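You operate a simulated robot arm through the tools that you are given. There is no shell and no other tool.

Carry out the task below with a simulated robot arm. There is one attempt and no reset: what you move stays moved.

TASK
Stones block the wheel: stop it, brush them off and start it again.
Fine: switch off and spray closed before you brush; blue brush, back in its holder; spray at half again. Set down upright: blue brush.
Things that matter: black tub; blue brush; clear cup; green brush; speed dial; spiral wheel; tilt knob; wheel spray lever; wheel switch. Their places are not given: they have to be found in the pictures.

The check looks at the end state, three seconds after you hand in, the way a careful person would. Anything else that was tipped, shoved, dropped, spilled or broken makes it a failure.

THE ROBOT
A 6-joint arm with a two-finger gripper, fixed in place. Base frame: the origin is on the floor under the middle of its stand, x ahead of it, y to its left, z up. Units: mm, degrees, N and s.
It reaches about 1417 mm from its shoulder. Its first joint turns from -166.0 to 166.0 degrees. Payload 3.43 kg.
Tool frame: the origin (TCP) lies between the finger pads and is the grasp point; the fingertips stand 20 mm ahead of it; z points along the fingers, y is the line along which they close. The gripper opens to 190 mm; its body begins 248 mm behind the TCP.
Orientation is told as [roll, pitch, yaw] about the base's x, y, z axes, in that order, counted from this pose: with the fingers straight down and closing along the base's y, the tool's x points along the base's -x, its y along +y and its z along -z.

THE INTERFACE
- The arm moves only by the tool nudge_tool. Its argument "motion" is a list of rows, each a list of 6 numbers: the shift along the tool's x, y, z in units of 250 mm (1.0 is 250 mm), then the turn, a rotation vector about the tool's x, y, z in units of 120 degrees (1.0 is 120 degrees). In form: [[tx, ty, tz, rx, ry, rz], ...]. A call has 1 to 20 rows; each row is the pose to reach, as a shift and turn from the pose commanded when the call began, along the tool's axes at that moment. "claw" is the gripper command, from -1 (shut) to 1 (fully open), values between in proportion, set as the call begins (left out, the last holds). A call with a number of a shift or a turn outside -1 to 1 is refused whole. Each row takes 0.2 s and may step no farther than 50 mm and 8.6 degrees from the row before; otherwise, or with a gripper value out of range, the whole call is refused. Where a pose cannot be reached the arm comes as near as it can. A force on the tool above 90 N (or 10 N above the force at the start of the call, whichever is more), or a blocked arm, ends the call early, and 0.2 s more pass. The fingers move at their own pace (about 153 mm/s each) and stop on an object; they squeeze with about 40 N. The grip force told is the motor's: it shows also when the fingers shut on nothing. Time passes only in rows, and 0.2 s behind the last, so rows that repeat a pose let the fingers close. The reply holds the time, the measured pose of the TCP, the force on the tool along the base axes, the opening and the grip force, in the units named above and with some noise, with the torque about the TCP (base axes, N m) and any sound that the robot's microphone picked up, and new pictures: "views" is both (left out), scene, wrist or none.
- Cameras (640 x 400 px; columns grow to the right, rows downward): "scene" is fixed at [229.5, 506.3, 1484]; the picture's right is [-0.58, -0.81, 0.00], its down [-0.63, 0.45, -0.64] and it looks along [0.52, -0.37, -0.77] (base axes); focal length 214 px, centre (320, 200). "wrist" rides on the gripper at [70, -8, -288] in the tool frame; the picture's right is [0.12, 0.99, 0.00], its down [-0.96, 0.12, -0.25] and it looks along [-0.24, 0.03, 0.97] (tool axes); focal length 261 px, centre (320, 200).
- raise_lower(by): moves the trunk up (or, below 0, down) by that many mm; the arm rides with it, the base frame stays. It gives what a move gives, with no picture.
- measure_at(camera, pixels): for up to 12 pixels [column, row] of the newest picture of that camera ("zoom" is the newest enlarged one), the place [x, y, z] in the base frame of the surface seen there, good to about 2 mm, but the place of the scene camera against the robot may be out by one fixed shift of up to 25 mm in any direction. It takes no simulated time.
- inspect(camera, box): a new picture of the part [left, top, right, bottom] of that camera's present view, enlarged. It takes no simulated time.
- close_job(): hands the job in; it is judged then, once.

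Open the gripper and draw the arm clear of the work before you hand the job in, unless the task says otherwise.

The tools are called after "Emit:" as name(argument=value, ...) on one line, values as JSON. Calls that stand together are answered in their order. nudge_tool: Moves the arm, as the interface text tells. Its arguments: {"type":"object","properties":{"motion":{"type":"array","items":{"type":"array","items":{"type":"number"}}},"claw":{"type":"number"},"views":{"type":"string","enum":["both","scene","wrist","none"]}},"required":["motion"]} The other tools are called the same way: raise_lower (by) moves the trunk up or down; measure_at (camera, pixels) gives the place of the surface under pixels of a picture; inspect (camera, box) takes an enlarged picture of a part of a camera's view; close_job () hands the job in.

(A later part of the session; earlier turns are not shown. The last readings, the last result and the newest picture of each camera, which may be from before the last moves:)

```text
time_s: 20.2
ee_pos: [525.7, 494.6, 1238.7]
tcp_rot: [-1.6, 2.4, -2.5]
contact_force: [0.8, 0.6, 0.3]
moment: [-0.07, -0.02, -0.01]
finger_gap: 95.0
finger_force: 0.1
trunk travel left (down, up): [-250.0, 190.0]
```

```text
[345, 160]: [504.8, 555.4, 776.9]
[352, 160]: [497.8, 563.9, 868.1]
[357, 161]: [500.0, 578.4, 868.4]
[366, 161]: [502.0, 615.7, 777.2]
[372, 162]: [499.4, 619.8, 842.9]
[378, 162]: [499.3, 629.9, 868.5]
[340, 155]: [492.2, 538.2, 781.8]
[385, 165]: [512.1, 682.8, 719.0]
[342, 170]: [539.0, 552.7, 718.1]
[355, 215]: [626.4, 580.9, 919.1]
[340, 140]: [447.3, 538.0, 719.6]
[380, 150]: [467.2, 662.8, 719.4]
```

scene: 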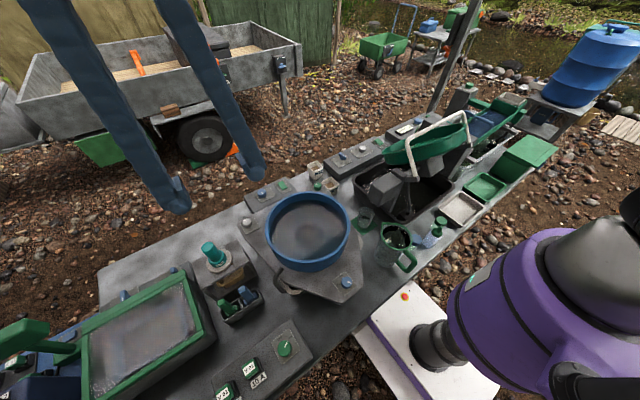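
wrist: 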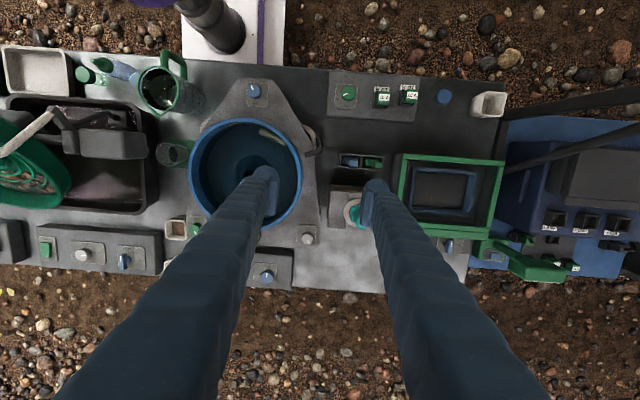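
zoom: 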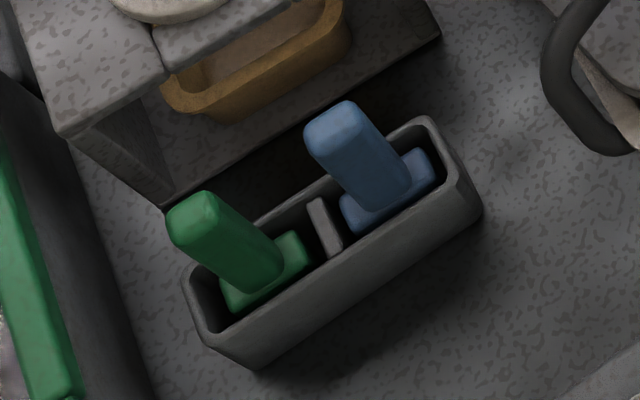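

Blue brush: handle top about (499,571,868), head top at z≈777; green handle is ~60 mm farther in +y, so I will grip along x. First I straighten the tool and move above the blue brush.

Emit:
nudge_tool(motion=[[0.034, 0.102, 0.1, -0.0133, -0.02, -0.0208], [0.07, 0.204, 0.2, -0.0133, -0.02, -0.0208], [0.103, 0.306, 0.3, -0.0133, -0.02, -0.0208], [0.103, 0.306, 0.36, -0.0133, -0.02, -0.0208], [0.103, 0.306, 0.36, -0.0133, -0.02, -0.0208]], claw=0.4)

Emit:
inspect(camera="wrist", box=[250, 120, 410, 220])

```text
time_s: 21.4
ee_pos: [492.6, 578.4, 1158.8]
tcp_rot: [0.8, -0.7, 1.0]
contact_force: [-1.7, 1.7, 1.3]
moment: [-0.33, -0.35, -0.03]
finger_gap: 132.9
finger_force: 0.1
trunk travel left (down, up): [-250.0, 190.0]
```

scene: 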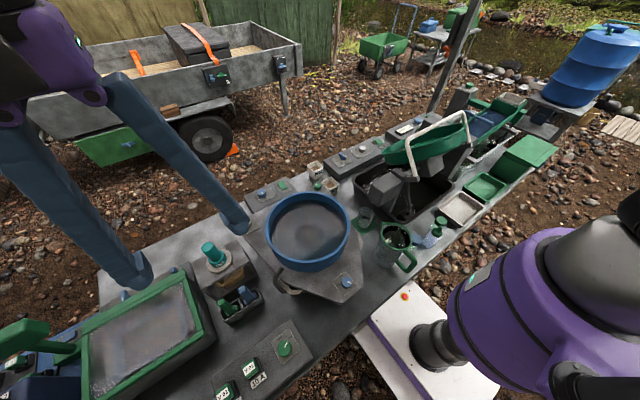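
wrist: 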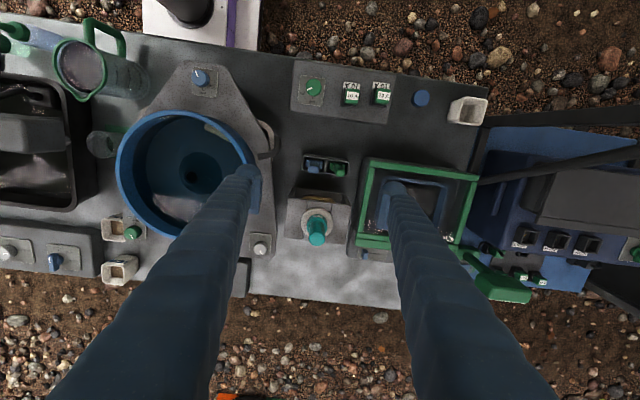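

```text
4.00 times, centred on (330, 170) of wrist
```

zoom: 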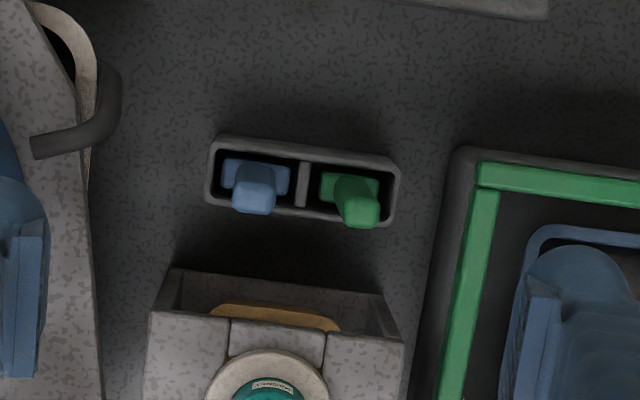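

The reading hasn't settled (tilt ~1°); I hold and then measure the brush handles from here.

Emit:
nudge_tool(motion=[[0, 0, 0, 0, 0, 0], [0, 0, 0, 0, 0, 0]], views="wrist")

Emit:
measure_at(camera="wrist", pixels=[[310, 172], [314, 170], [317, 172], [313, 164], [308, 164], [321, 165], [338, 174], [303, 160], [347, 166], [300, 195], [318, 187], [320, 195]])

Emit:
inspect(camera="wrist", box=[290, 140, 354, 180])

```text
time_s: 22.0
ee_pos: [494.7, 576.8, 1157.5]
tcp_rot: [0.7, -0.6, 0.8]
contact_force: [0.0, 0.0, -0.1]
moment: [-0.01, 0.0, 0.02]
finger_gap: 132.8
finger_force: 0.0
trunk travel left (down, up): [-250.0, 190.0]
```

wrist: 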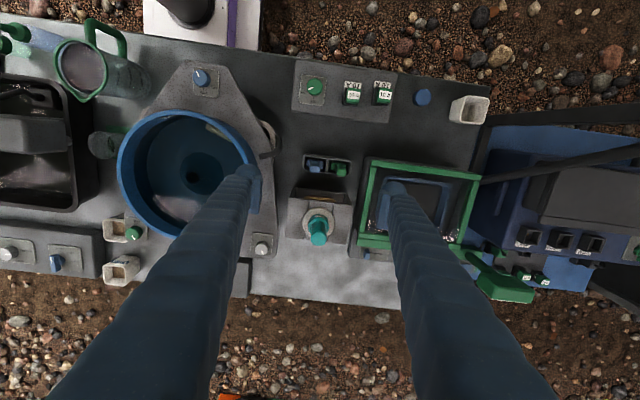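

```text
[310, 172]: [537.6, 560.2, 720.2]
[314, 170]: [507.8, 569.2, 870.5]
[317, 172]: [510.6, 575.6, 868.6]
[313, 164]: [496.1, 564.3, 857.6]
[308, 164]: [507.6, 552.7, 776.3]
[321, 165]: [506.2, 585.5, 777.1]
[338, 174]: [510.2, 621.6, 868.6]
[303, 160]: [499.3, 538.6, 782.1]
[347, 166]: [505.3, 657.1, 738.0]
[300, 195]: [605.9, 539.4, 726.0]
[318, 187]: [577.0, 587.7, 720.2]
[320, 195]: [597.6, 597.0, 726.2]
```

```text
10.00 times, centred on (322, 160) of wrist
```

zoom: 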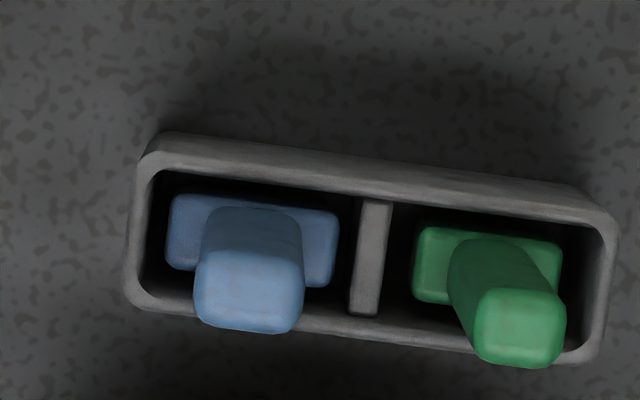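

The blue brush: handle centre ≈(506,571), ~24×17 mm, top 870; head 43×23 mm with its top at 777. I check the height and edge of the magnet block next to it.

Emit:
measure_at(camera="wrist", pixels=[[296, 202], [296, 215], [335, 202], [345, 205], [293, 189], [348, 193], [318, 218], [325, 193], [310, 200], [296, 197], [318, 235], [365, 175]])

Emit:
inspect(camera="wrist", box=[270, 170, 370, 250])

```text
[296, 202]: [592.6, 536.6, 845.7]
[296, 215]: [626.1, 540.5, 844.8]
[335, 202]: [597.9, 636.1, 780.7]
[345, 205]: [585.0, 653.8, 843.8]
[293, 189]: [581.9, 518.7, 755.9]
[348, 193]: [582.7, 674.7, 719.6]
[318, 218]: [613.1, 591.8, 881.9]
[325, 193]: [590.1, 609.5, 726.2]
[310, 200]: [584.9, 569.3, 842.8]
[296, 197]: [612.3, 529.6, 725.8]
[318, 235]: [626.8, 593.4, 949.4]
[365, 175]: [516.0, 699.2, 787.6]
```

```text
5.00 times, centred on (320, 210) of wrist
```

zoom: 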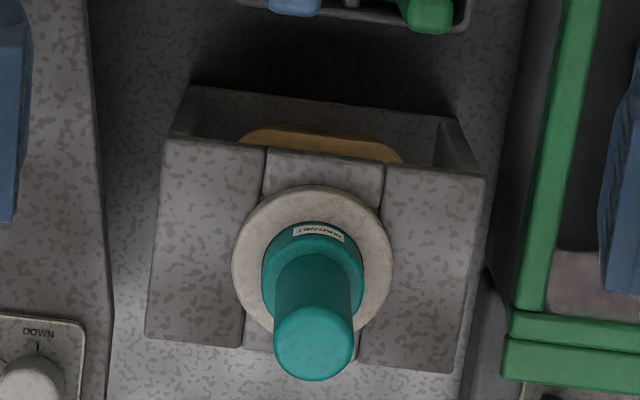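

The block (top z≈845) starts at x≈582 and the magnet handle tops at 950, leaving room for a grip along x at the brush. I straighten the tool, come lower over the brush, then yaw by +90°.

Emit:
nudge_tool(motion=[[-0.02, -0.01, 0.15, 0.0058, 0.005, 0.0067], [-0.045, -0.023, 0.3, 0.0058, 0.005, 0.0067], [-0.045, -0.023, 0.4, 0.0058, 0.005, 0.0067], [-0.045, -0.023, 0.4, 0.0058, 0.005, 0.0067]], claw=-0.3, views="none")

Emit:
nudge_tool(motion=[[0, 0, 0, 0, 0, -0.068], [0, 0, 0, 0, 0, -0.136], [0, 0, 0, 0, 0, -0.204], [0, 0, 0, 0, 0, -0.272], [0, 0, 0, 0, 0, -0.34], [0, 0, 0, 0, 0, -0.408], [0, 0, 0, 0, 0, -0.476], [0, 0, 0, 0, 0, -0.544], [0, 0, 0, 0, 0, -0.612], [0, 0, 0, 0, 0, -0.68], [0, 0, 0, 0, 0, -0.748], [0, 0, 0, 0, 0, -0.75]])

Emit:
inspect(camera="wrist", box=[260, 140, 420, 240])

```text
time_s: 23.0
ee_pos: [506.3, 573.7, 1057.8]
tcp_rot: [-0.1, 0.0, -0.1]
contact_force: [0.2, -0.1, 0.6]
moment: [-0.05, 0.0, 0.0]
finger_gap: 66.3
finger_force: 0.0
trunk travel left (down, up): [-250.0, 190.0]
```

```text
time_s: 25.6
ee_pos: [505.9, 572.3, 1060.0]
tcp_rot: [0.0, 0.1, 90.1]
contact_force: [0.1, -0.8, 0.7]
moment: [0.02, -0.01, 0.01]
finger_gap: 66.4
finger_force: 0.3
trunk travel left (down, up): [-250.0, 190.0]
```

scene: 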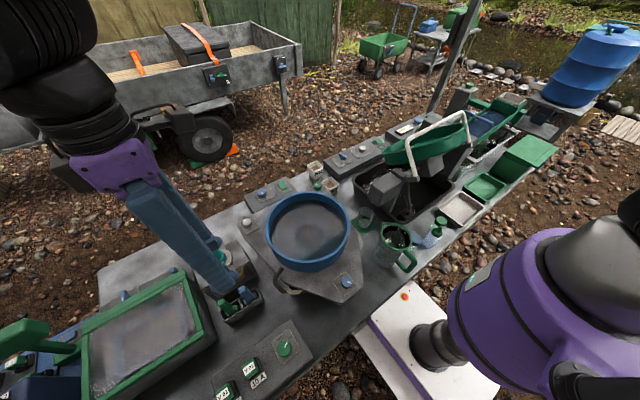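
wrist: 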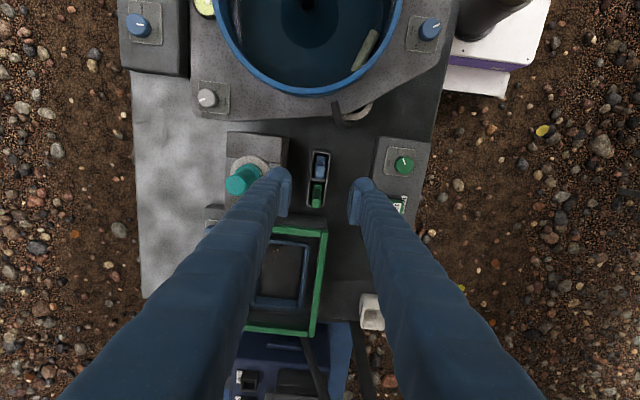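

```text
4.00 times, centred on (340, 190) of wrist
```

zoom: 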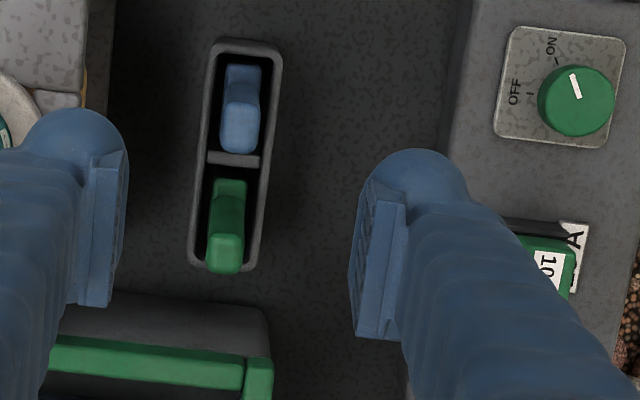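

Now the picture's up is -y; blue handle at wrist (320,172). I measure its top to refine the centre.

Emit:
measure_at(camera="wrist", pixels=[[320, 172], [317, 175], [323, 175], [320, 176], [320, 168], [314, 200], [317, 202], [320, 160], [325, 158], [316, 190]])

Emit:
inspect(camera="wrist", box=[288, 145, 352, 220])

```text
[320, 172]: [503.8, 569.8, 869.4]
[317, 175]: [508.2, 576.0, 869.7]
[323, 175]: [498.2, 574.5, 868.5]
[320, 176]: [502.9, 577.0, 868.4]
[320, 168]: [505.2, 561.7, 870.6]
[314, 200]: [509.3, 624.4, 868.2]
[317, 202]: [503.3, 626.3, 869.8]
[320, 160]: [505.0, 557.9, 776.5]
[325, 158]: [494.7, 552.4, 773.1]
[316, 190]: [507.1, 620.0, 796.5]
```

```text
5.33 times, centred on (320, 182) of wrist
```

zoom: 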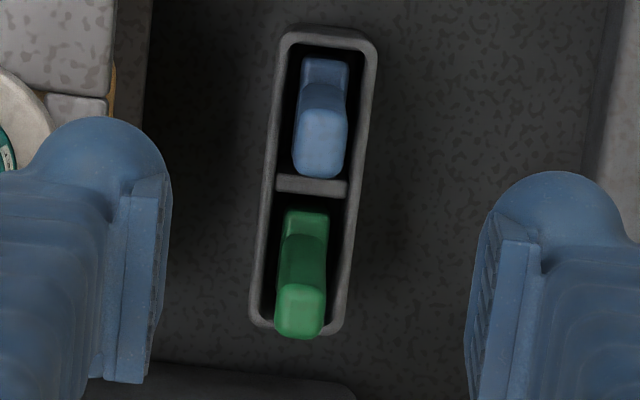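

Handle centre ≈(504,570). I descend with the open fingers around the handle.

Emit:
nudge_tool(motion=[[0.009, 0.008, 0.18, 0, 0, 0], [0.009, 0.008, 0.36, 0, 0, 0], [0.009, 0.008, 0.54, 0, 0, 0], [0.009, 0.008, 0.72, 0, 0, 0], [0.009, 0.008, 0.82, 0, 0, 0], [0.009, 0.008, 0.888, 0, 0, 0], [0.009, 0.008, 0.888, 0, 0, 0]])

Emit:
inspect(camera="wrist", box=[240, 130, 400, 230])

Emit:
inspect(camera="scene", box=[180, 240, 300, 330])

```text
time_s: 27.2
ee_pos: [505.5, 570.2, 837.2]
tcp_rot: [-0.1, 0.0, 89.9]
contact_force: [0.4, -0.2, -0.3]
moment: [-0.04, 0.01, -0.01]
finger_gap: 66.6
finger_force: 0.1
trunk travel left (down, up): [-250.0, 190.0]
```

scene: 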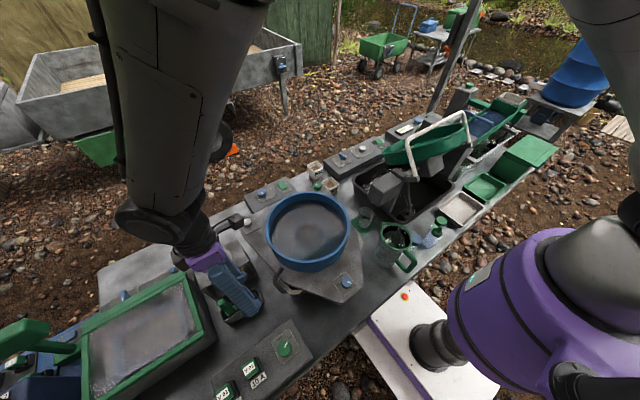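
wrist: 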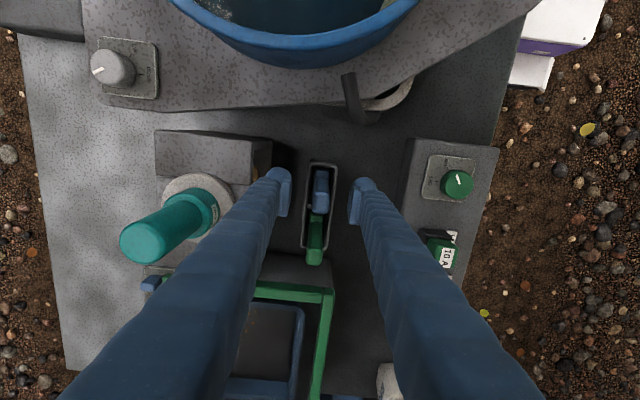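

```text
4.00 times, centred on (320, 180) of wrist
```

zoom: 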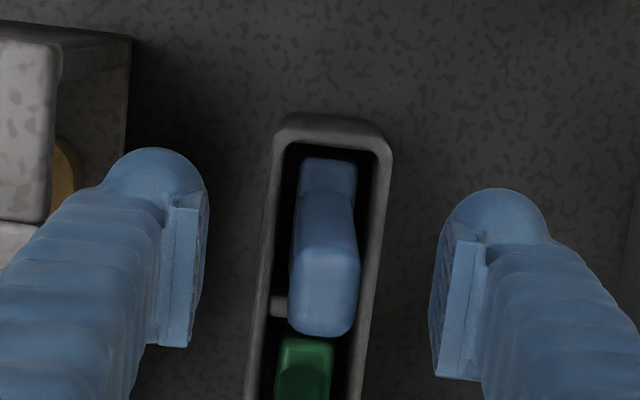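

```text
4.44 times, centred on (240, 285) of scene
```

zoom: 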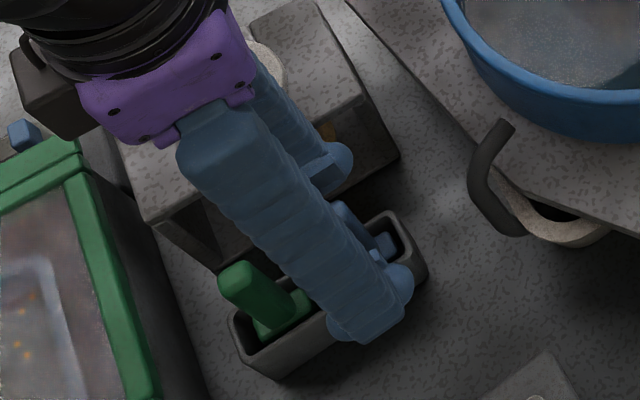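

The handle stands between the pads, with the green brush clear. I close on it and hold.

Emit:
nudge_tool(motion=[[0, 0, 0, 0, 0, 0], [0, 0, 0, 0, 0, 0], [0, 0, 0, 0, 0, 0]], claw=-1, views="wrist")

Emit:
inspect(camera="wrist", box=[240, 130, 400, 230])

```text
time_s: 28.0
ee_pos: [507.1, 570.5, 837.0]
tcp_rot: [0.1, 0.2, 90.0]
contact_force: [-0.5, 0.3, 0.4]
moment: [0.02, 0.01, 0.02]
finger_gap: 16.5
finger_force: 40.1
trunk travel left (down, up): [-250.0, 190.0]
```

wrist: 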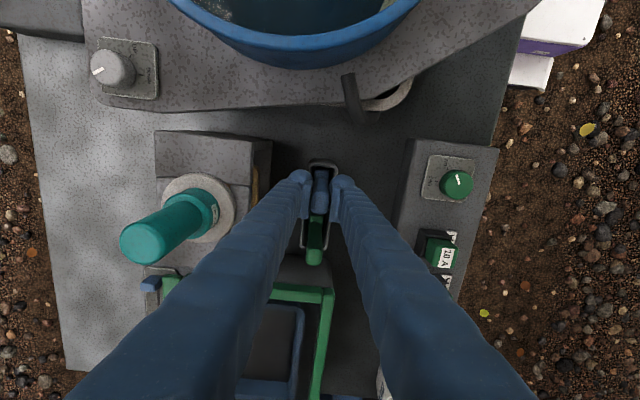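

```text
4.00 times, centred on (320, 180) of wrist
```

zoom: 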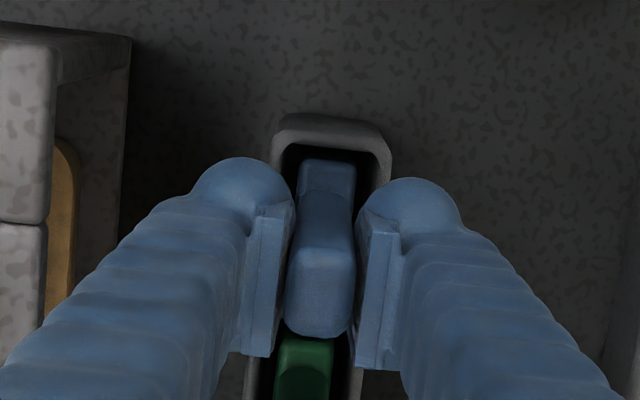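

Held with a 16.5 mm gap; grasp pose noted as (506,570.4,837), yaw 90. I lift straight up out of the holder.

Emit:
nudge_tool(motion=[[0, 0, -0.06, 0, 0, 0], [0, 0, -0.14, 0, 0, 0], [0, 0, -0.26, 0, 0, 0], [0, 0, -0.4, 0, 0, 0], [0, 0, -0.56, 0, 0, 0], [0, 0, -0.74, 0, 0, 0], [0, 0, -0.92, 0, 0, 0], [0, 0, -1.0, 0, 0, 0], [0, 0, -1.0, 0, 0, 0]])

Emit:
inspect(camera="wrist", box=[240, 130, 400, 230])

Emit:
inspect(camera="scene", box=[140, 180, 300, 330])

```text
time_s: 30.0
ee_pos: [506.3, 568.6, 1088.3]
tcp_rot: [0.1, 0.1, 90.0]
contact_force: [-0.3, -0.3, -0.3]
moment: [-0.03, -0.01, 0.04]
finger_gap: 16.1
finger_force: 39.9
trunk travel left (down, up): [-250.0, 190.0]
```

scene: 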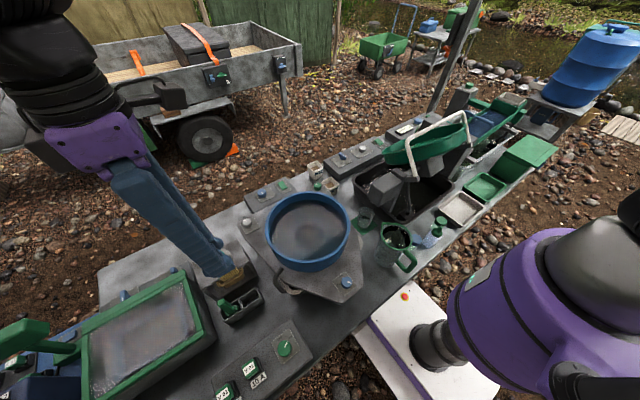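
wrist: 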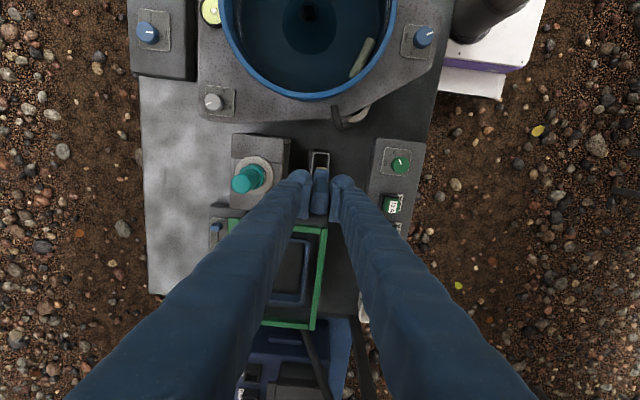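

```text
4.00 times, centred on (320, 180) of wrist
```

zoom: 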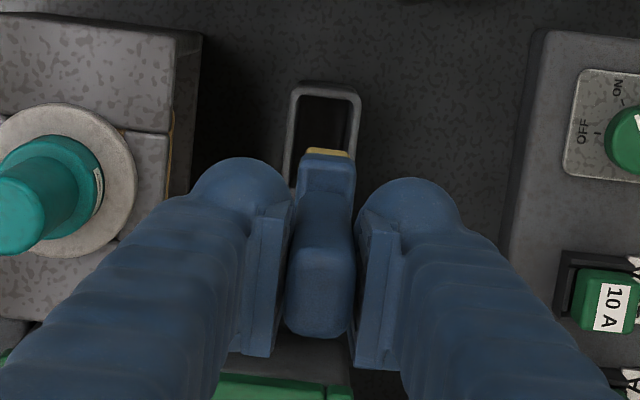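

```text
2.67 times, centred on (220, 255) of scene
```

zoom: 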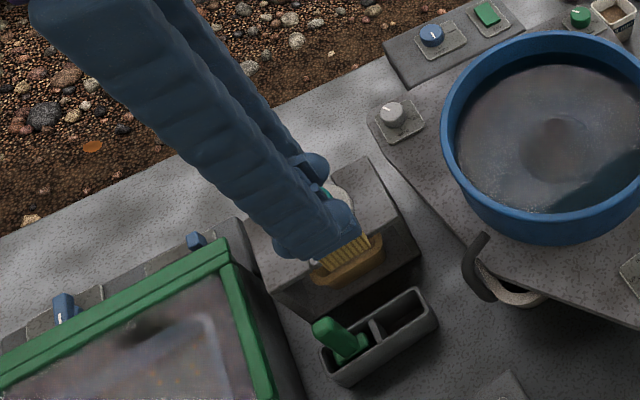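

The brush with yellow bristles is out cleanly. I carry it diagonally over toward (690,340) at z≈1130, away from where the arm was blocked earlier.

Emit:
nudge_tool(motion=[[0.0, 0.0, -0.1, 0, 0, 0], [0.1309, -0.1051, -0.168, 0, 0, 0], [0.2617, -0.2103, -0.168, 0, 0, 0], [0.3926, -0.3154, -0.168, 0, 0, 0], [0.5234, -0.4206, -0.168, 0, 0, 0], [0.6543, -0.5257, -0.168, 0, 0, 0], [0.7851, -0.6309, -0.168, 0, 0, 0], [0.916, -0.736, -0.168, 0, 0, 0], [0.916, -0.736, -0.168, 0, 0, 0]], views="scene")

```text
time_s: 32.0
ee_pos: [686.0, 338.0, 1131.2]
tcp_rot: [0.0, 0.0, 90.1]
contact_force: [0.4, -0.1, -0.1]
moment: [0.05, 0.0, 0.01]
finger_gap: 16.5
finger_force: 40.5
trunk travel left (down, up): [-250.0, 190.0]
```

scene: 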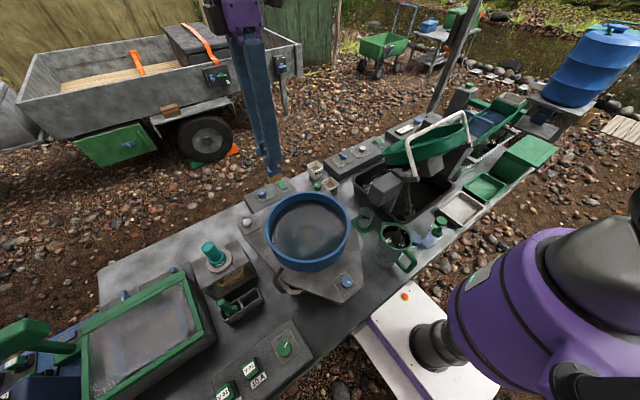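

Moving well without block; I continue toward the wheel side, keeping x≥690 so as to come in beyond the wheel's low rim.

Emit:
nudge_tool(motion=[[0.19, -0.03, 0, 0, 0, 0], [0.38, -0.06, 0, 0, 0, 0], [0.57, -0.09, 0, 0, 0, 0], [0.76, -0.12, 0, 0, 0, 0], [0.95, -0.15, 0, 0, 0, 0], [0.95, -0.15, 0, 0, 0, 0]], views="none")

Emit:
nudge_tool(motion=[[0.19, -0.03, -0.04, 0, 0, 0], [0.38, -0.06, -0.08, 0, 0, 0], [0.57, -0.09, -0.12, 0, 0, 0], [0.76, -0.12, -0.16, 0, 0, 0], [0.95, -0.15, -0.2, 0, 0, 0], [0.95, -0.15, -0.2, 0, 0, 0]])

```text
time_s: 33.4
ee_pos: [723.6, 103.5, 1128.2]
tcp_rot: [0.1, 0.0, 90.0]
contact_force: [0.3, -1.3, -0.4]
moment: [0.06, -0.03, 0.02]
finger_gap: 16.5
finger_force: 40.6
trunk travel left (down, up): [-250.0, 190.0]
```

```text
time_s: 34.8
ee_pos: [764.1, -135.6, 1178.3]
tcp_rot: [0.2, 0.0, 90.0]
contact_force: [0.0, -1.0, -0.8]
moment: [0.09, 0.03, -0.02]
finger_gap: 16.6
finger_force: 39.9
trunk travel left (down, up): [-250.0, 190.0]
```

scene: 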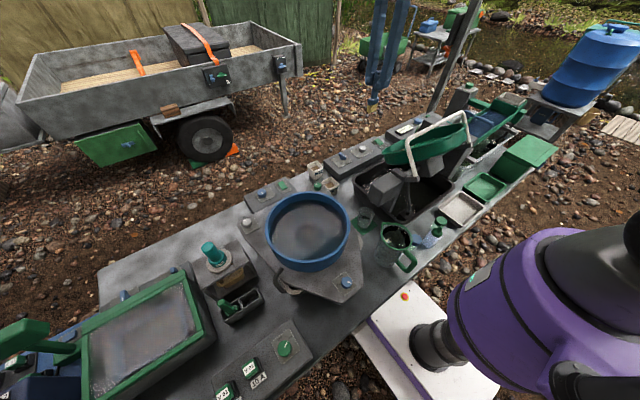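
wrist: 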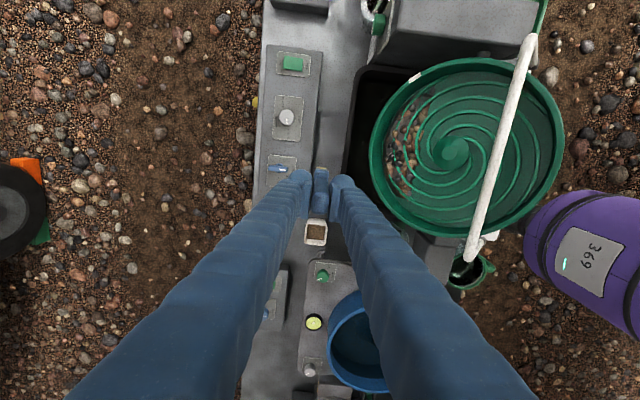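

Now the camera sees the wheel at (467,145) with the stones on its left (low) side around (400,155). I zoom in and measure stones, floor, rim and the tub edge.

Emit:
inspect(camera="wrist", box=[340, 60, 500, 240])

Emit:
measure_at(camera="wrist", pixels=[[372, 150], [380, 150], [386, 150], [392, 150], [400, 150], [410, 150], [420, 150], [430, 150], [448, 150], [480, 150], [347, 150], [354, 150]])

Emit:
measure_at(camera="wrist", pixels=[[395, 120], [410, 100], [425, 90], [395, 185], [410, 200], [400, 175], [412, 185], [384, 180], [384, 120], [390, 200], [395, 98], [405, 120]])

```text
2.22 times, centred on (420, 150) of wrist
```

zoom: 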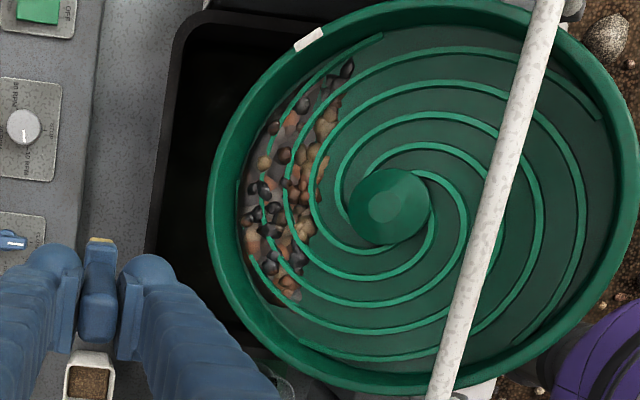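

```text
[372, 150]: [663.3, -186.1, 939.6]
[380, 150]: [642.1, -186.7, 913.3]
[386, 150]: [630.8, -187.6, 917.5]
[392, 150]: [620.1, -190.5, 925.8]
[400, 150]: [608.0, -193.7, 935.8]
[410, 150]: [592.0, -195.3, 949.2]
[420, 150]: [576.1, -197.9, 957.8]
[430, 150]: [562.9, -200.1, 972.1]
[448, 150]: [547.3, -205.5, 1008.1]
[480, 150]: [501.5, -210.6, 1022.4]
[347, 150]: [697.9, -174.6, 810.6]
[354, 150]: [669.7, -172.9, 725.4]
```

```text
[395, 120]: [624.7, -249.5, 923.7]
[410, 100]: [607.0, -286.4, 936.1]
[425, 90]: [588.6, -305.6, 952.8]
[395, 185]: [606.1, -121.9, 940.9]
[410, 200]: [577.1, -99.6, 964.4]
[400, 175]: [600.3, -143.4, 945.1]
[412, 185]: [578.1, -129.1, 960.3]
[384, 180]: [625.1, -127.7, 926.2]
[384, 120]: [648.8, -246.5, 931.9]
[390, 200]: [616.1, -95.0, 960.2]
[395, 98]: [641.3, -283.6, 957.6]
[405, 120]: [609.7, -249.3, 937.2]
```

The rim's low edge is at (665,-187,939), the floor corner near (641,913), and the tub's front wall at x≈698, so stones must go over the rim slowly. I check the held brush's exact length in the scene view and the spray bar's place.

Emit:
inspect(camera="scene", box=[350, 70, 400, 120])

Emit:
measure_at(camera="wrist", pixels=[[501, 150], [510, 120], [490, 190], [525, 60], [480, 230], [388, 82], [410, 76], [378, 200], [362, 75], [358, 90], [352, 180], [385, 68]])

Emit:
inspect(camera="wrist", box=[375, 75, 445, 210])

```text
8.00 times, centred on (375, 95) of scene
```

zoom: 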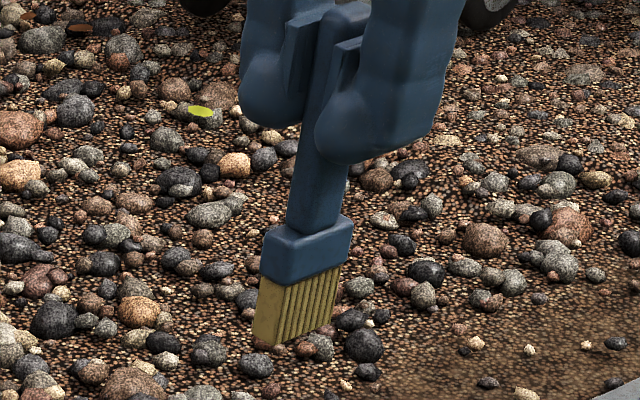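

```text
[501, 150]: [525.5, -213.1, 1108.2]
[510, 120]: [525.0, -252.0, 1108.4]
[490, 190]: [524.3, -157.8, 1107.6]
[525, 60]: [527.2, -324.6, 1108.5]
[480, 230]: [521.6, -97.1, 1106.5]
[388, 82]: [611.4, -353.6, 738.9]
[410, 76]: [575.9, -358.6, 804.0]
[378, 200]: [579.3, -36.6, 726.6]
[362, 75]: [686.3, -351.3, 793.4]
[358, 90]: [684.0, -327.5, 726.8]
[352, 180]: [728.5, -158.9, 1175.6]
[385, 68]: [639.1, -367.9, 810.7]
```

```text
2.96 times, centred on (410, 142) of wrist
```

zoom: 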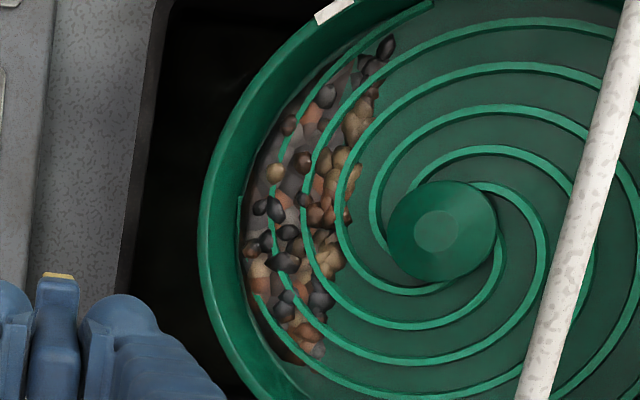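

The brush hangs straight with its bristles down. I measure its bristle tips and head via the scene camera.

Emit:
measure_at(camera="scene", pixels=[[370, 110], [372, 111], [374, 109], [371, 102], [375, 103], [374, 95], [368, 108], [376, 106]])

```text
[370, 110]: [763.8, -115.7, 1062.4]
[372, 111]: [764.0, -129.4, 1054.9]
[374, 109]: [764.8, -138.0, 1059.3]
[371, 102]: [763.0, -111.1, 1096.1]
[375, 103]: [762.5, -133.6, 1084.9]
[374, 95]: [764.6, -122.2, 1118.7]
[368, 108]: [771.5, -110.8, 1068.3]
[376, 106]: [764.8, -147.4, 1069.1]
```

The brush tips hang ~113 mm below the TCP. I now tilt the tool 38° (leaning out over +x) so the bristles stand square to the wheel floor, and hover ~25 mm above the stones in the middle lane (y≈-190).

Emit:
nudge_tool(motion=[[0.0435, 0.0792, 0.0888, -0.0634, 0, 0], [0.087, 0.1584, 0.1776, -0.1268, 0, 0], [0.1306, 0.2376, 0.2664, -0.1902, 0, 0], [0.1741, 0.3168, 0.3552, -0.2536, 0, 0], [0.2176, 0.396, 0.444, -0.317, 0, 0], [0.2176, 0.396, 0.444, -0.317, 0, 0]])

Emit:
inspect(camera="scene", box=[360, 80, 480, 155])

Emit:
inspect(camera="wrist", box=[220, 100, 420, 225])

```text
time_s: 36.2
ee_pos: [662.1, -189.2, 1069.3]
tcp_rot: [38.1, 0.1, 90.0]
contact_force: [0.0, -1.4, -0.4]
moment: [0.05, -0.05, -0.01]
finger_gap: 16.6
finger_force: 40.5
trunk travel left (down, up): [-250.0, 190.0]
```

scene: 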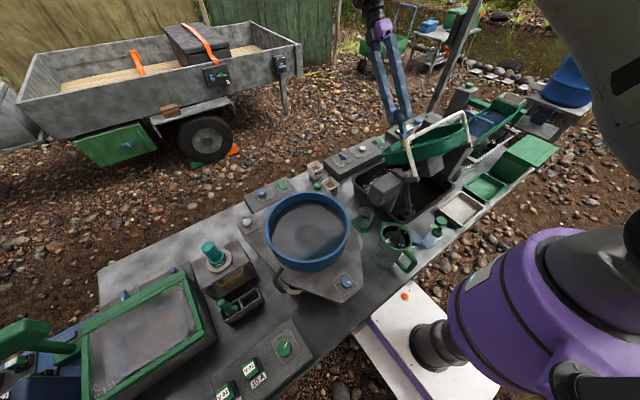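
wrist: 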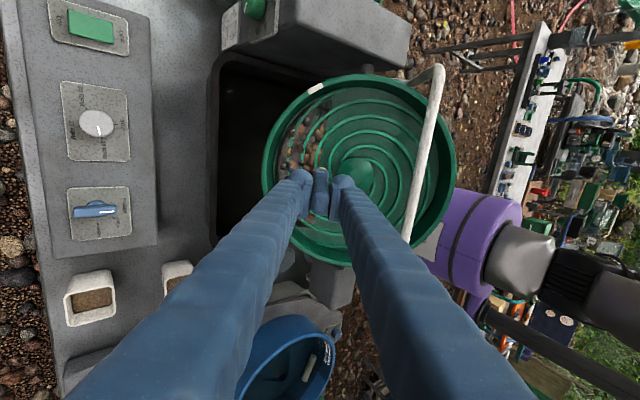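

```text
5.33 times, centred on (420, 118) of scene
```

zoom: 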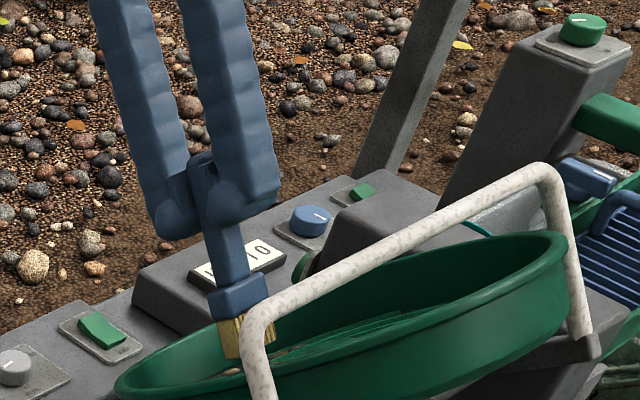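

```text
3.20 times, centred on (320, 162) of wrist
```

zoom: 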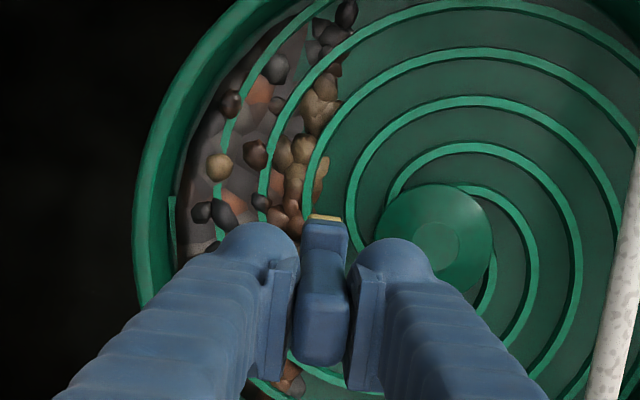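

The bristles hover over the uphill edge of the stones; tool +y is now uphill, +z is into the floor. I lower onto the floor gently and watch the force.

Emit:
nudge_tool(motion=[[0, 0.06, 0.04, 0, 0, 0], [0, 0.06, 0.076, 0, 0, 0], [0, 0.06, 0.088, 0, 0, 0], [0, 0.06, 0.096, 0, 0, 0], [0, 0.06, 0.102, 0, 0, 0]], views="wrist")

Emit:
inspect(camera="wrist", box=[240, 110, 400, 210])

Emit:
inspect(camera="scene", box=[360, 80, 480, 155])

```text
time_s: 37.4
ee_pos: [635.7, -188.8, 1056.6]
tcp_rot: [38.0, 0.1, 90.0]
contact_force: [0.6, 0.0, -0.4]
moment: [0.01, 0.03, -0.03]
finger_gap: 16.4
finger_force: 39.7
trunk travel left (down, up): [-250.0, 190.0]
```

wrist: 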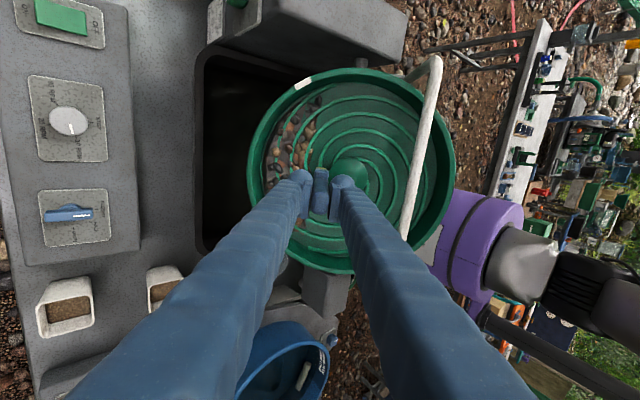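

```text
4.00 times, centred on (320, 160) of wrist
```

zoom: 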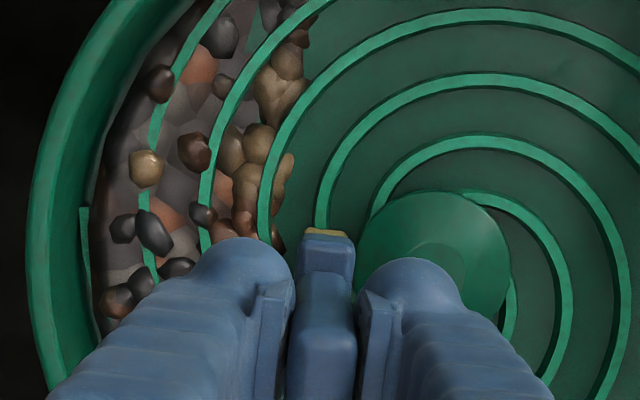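

```text
5.33 times, centred on (420, 118) of scene
```

zoom: 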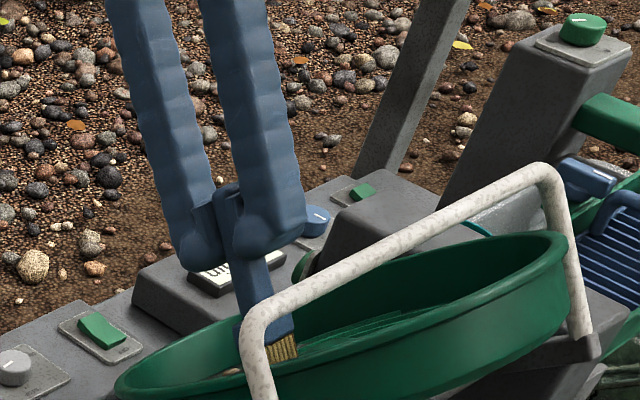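

No contact yet at an estimated floor height. I shift slightly downhill, away from the hub, and keep lowering in small steps until touch.

Emit:
nudge_tool(motion=[[0, -0.03, 0, 0, 0, 0], [0, -0.03, 0.008, 0, 0, 0], [0, -0.03, 0.016, 0, 0, 0], [0, -0.03, 0.024, 0, 0, 0], [0, -0.03, 0.032, 0, 0, 0]], views="wrist")

Emit:
inspect(camera="wrist", box=[240, 110, 400, 210])

Emit:
inspect(camera="scene", box=[380, 110, 460, 160])

```text
time_s: 38.6
ee_pos: [638.8, -187.9, 1048.6]
tcp_rot: [37.8, 0.1, 90.0]
contact_force: [26.9, 0.9, 29.5]
moment: [0.02, -0.07, -0.04]
finger_gap: 16.5
finger_force: 40.0
trunk travel left (down, up): [-250.0, 190.0]
```

wrist: 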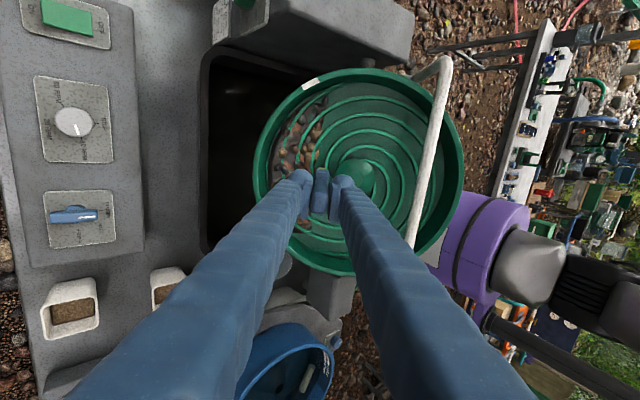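

```text
4.00 times, centred on (320, 160) of wrist
```

zoom: 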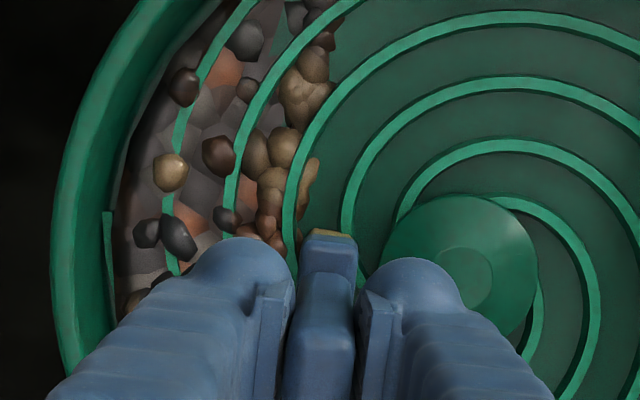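

```text
8.00 times, centred on (420, 135) of scene
```

zoom: 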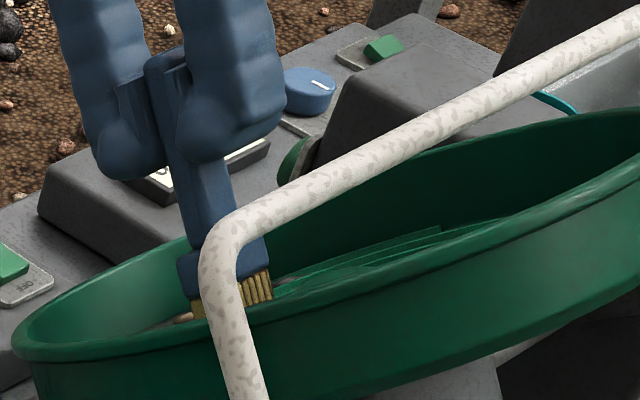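

Contact is felt (40 N square to the floor) at TCP (638.8,-188,1048.6). I ease off ~4 mm so the bristles skim, then stroke slowly downhill toward the low wall.

Emit:
nudge_tool(motion=[[0, 0, -0.014, 0, 0, 0], [0, -0.03, -0.014, 0, 0, 0], [0, -0.06, -0.014, 0, 0, 0], [0, -0.09, -0.014, 0, 0, 0], [0, -0.12, -0.014, 0, 0, 0], [0, -0.15, -0.014, 0, 0, 0], [0, -0.18, -0.014, 0, 0, 0], [0, -0.21, -0.014, 0, 0, 0], [0, -0.24, -0.014, 0, 0, 0], [0, -0.26, -0.014, 0, 0, 0]], views="wrist")

Emit:
inspect(camera="wrist", box=[240, 110, 400, 210])

Emit:
inspect(camera="scene", box=[380, 110, 460, 160])

```text
time_s: 40.8
ee_pos: [689.9, -188.9, 1009.4]
tcp_rot: [38.1, 0.0, 90.1]
contact_force: [0.5, -0.1, -0.6]
moment: [-0.03, -0.03, 0.0]
finger_gap: 16.4
finger_force: 40.4
trunk travel left (down, up): [-250.0, 190.0]
```

wrist: 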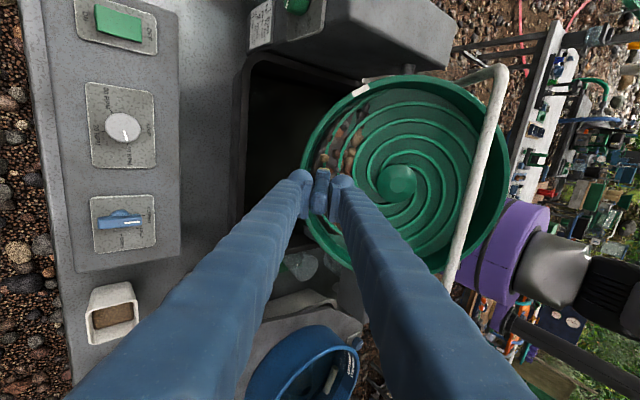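

```text
4.00 times, centred on (320, 160) of wrist
```

zoom: 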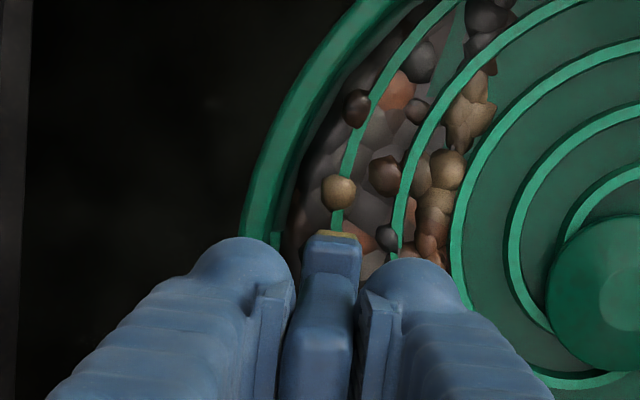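

```text
8.00 times, centred on (420, 135) of scene
```

zoom: 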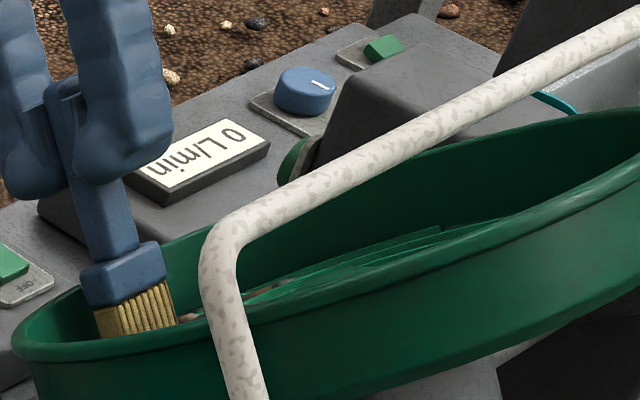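

The brush now stands near the low wall with no resistance. I lift it to see what the stroke did.

Emit:
nudge_tool(motion=[[0, 0, -0.1, 0, 0, 0], [0, 0, -0.25, 0, 0, 0], [-0.1, -0.1, -0.4, 0, 0, 0], [-0.2, -0.2, -0.55, 0, 0, 0], [-0.2, -0.2, -0.55, 0, 0, 0]], views="wrist")

Emit:
inspect(camera="wrist", box=[280, 80, 440, 180])

```text
refused: row 3 steps farther than a row can; nothing moved
```

```text
4.00 times, centred on (360, 130) of wrist
```

zoom: 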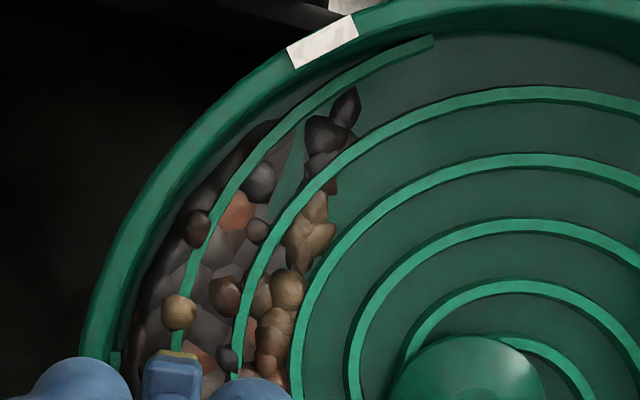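

That call was refused for too large a step; I repeat the lift with smaller steps.

Emit:
nudge_tool(motion=[[0, 0, -0.1, 0, 0, 0], [0, 0, -0.25, 0, 0, 0], [-0.08, -0.08, -0.38, 0, 0, 0], [-0.16, -0.16, -0.5, 0, 0, 0], [-0.2, -0.24, -0.6, 0, 0, 0], [-0.2, -0.24, -0.6, 0, 0, 0]], views="wrist")

Emit:
inspect(camera="wrist", box=[300, 80, 460, 200])

```text
time_s: 42.2
ee_pos: [745.3, -135.1, 1064.0]
tcp_rot: [37.7, 0.1, 89.9]
contact_force: [-0.2, -1.2, -0.6]
moment: [0.11, 0.0, -0.05]
finger_gap: 16.3
finger_force: 39.9
out of reach, approached as far as the arm can: row 3, 4, 5, 6
trunk travel left (down, up): [-250.0, 190.0]
```

wrist: 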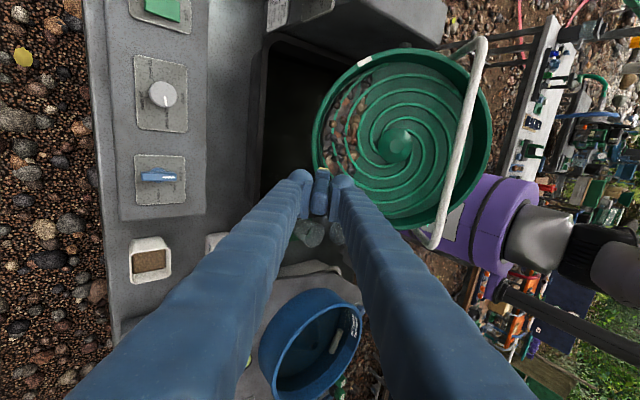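

```text
3.33 times, centred on (380, 140) of wrist
```

zoom: 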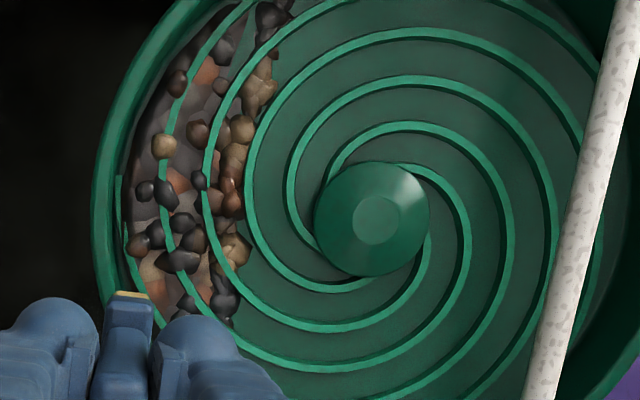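

The middle stones look unchanged after a skimming stroke, so firmer contact and a full sweep over the rim are needed. The arm also ran to its reach limit while retreating, so I first hold to check how the commanded pose stands.

Emit:
nudge_tool(motion=[[0, 0, 0, 0, 0, 0], [0, 0, 0, 0, 0, 0]], views="wrist")

Emit:
inspect(camera="wrist", box=[300, 60, 440, 180])

```text
time_s: 42.8
ee_pos: [745.2, -134.6, 1065.8]
tcp_rot: [37.8, 0.1, 90.0]
contact_force: [-0.2, -0.3, -0.3]
moment: [0.01, 0.01, 0.0]
finger_gap: 16.2
finger_force: 40.2
trunk travel left (down, up): [-250.0, 190.0]
```

wrist: 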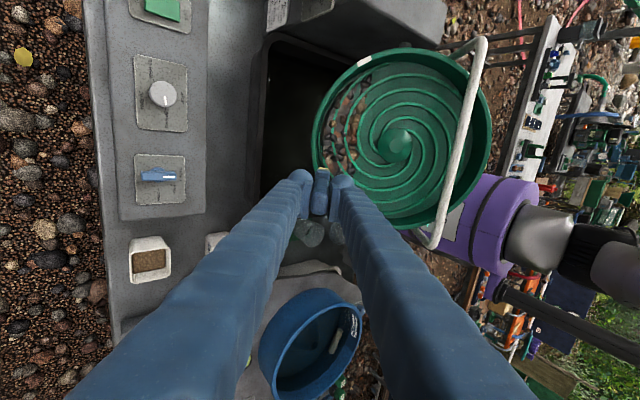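

```text
3.33 times, centred on (370, 120) of wrist
```

zoom: 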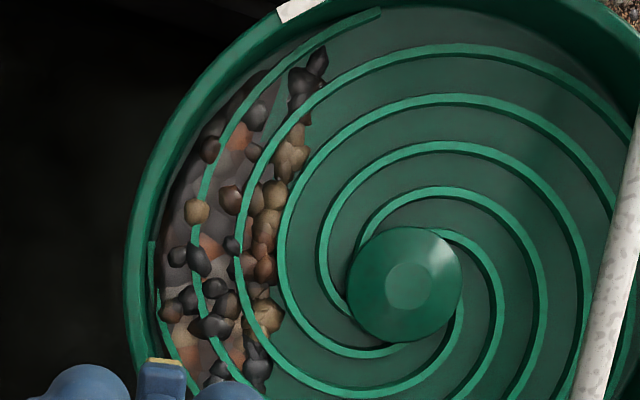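

Still at the limit. I make a small inward move (uphill and slightly in) to learn whether commands now count from the measured pose.

Emit:
nudge_tool(motion=[[0, 0.06, 0.05, 0, 0, 0], [0, 0.12, 0.1, 0, 0, 0], [0, 0.12, 0.1, 0, 0, 0]], views="none")

```text
time_s: 43.6
ee_pos: [704.6, -136.5, 1066.0]
tcp_rot: [38.1, 0.0, 90.0]
contact_force: [-0.5, 0.5, -0.3]
moment: [0.0, -0.07, -0.02]
finger_gap: 16.2
finger_force: 40.3
trunk travel left (down, up): [-250.0, 190.0]
```

Commands count from the measured pose. Now I make a firmer stroke: down to the floor uphill of the stones in the middle lane and press lightly.

Emit:
nudge_tool(motion=[[0.07, 0.05, 0.06, 0, 0, 0], [0.14, 0.1, 0.12, 0, 0, 0], [0.214, 0.154, 0.185, 0, 0, 0], [0.214, 0.154, 0.205, 0, 0, 0], [0.214, 0.154, 0.217, 0, 0, 0], [0.214, 0.154, 0.221, 0, 0, 0]], views="none")

```text
time_s: 45.0
ee_pos: [641.0, -193.2, 1046.7]
tcp_rot: [37.9, 0.0, 90.0]
contact_force: [5.8, 2.2, 6.1]
moment: [0.1, 0.07, -0.12]
finger_gap: 16.6
finger_force: 40.3
trunk travel left (down, up): [-250.0, 190.0]
```

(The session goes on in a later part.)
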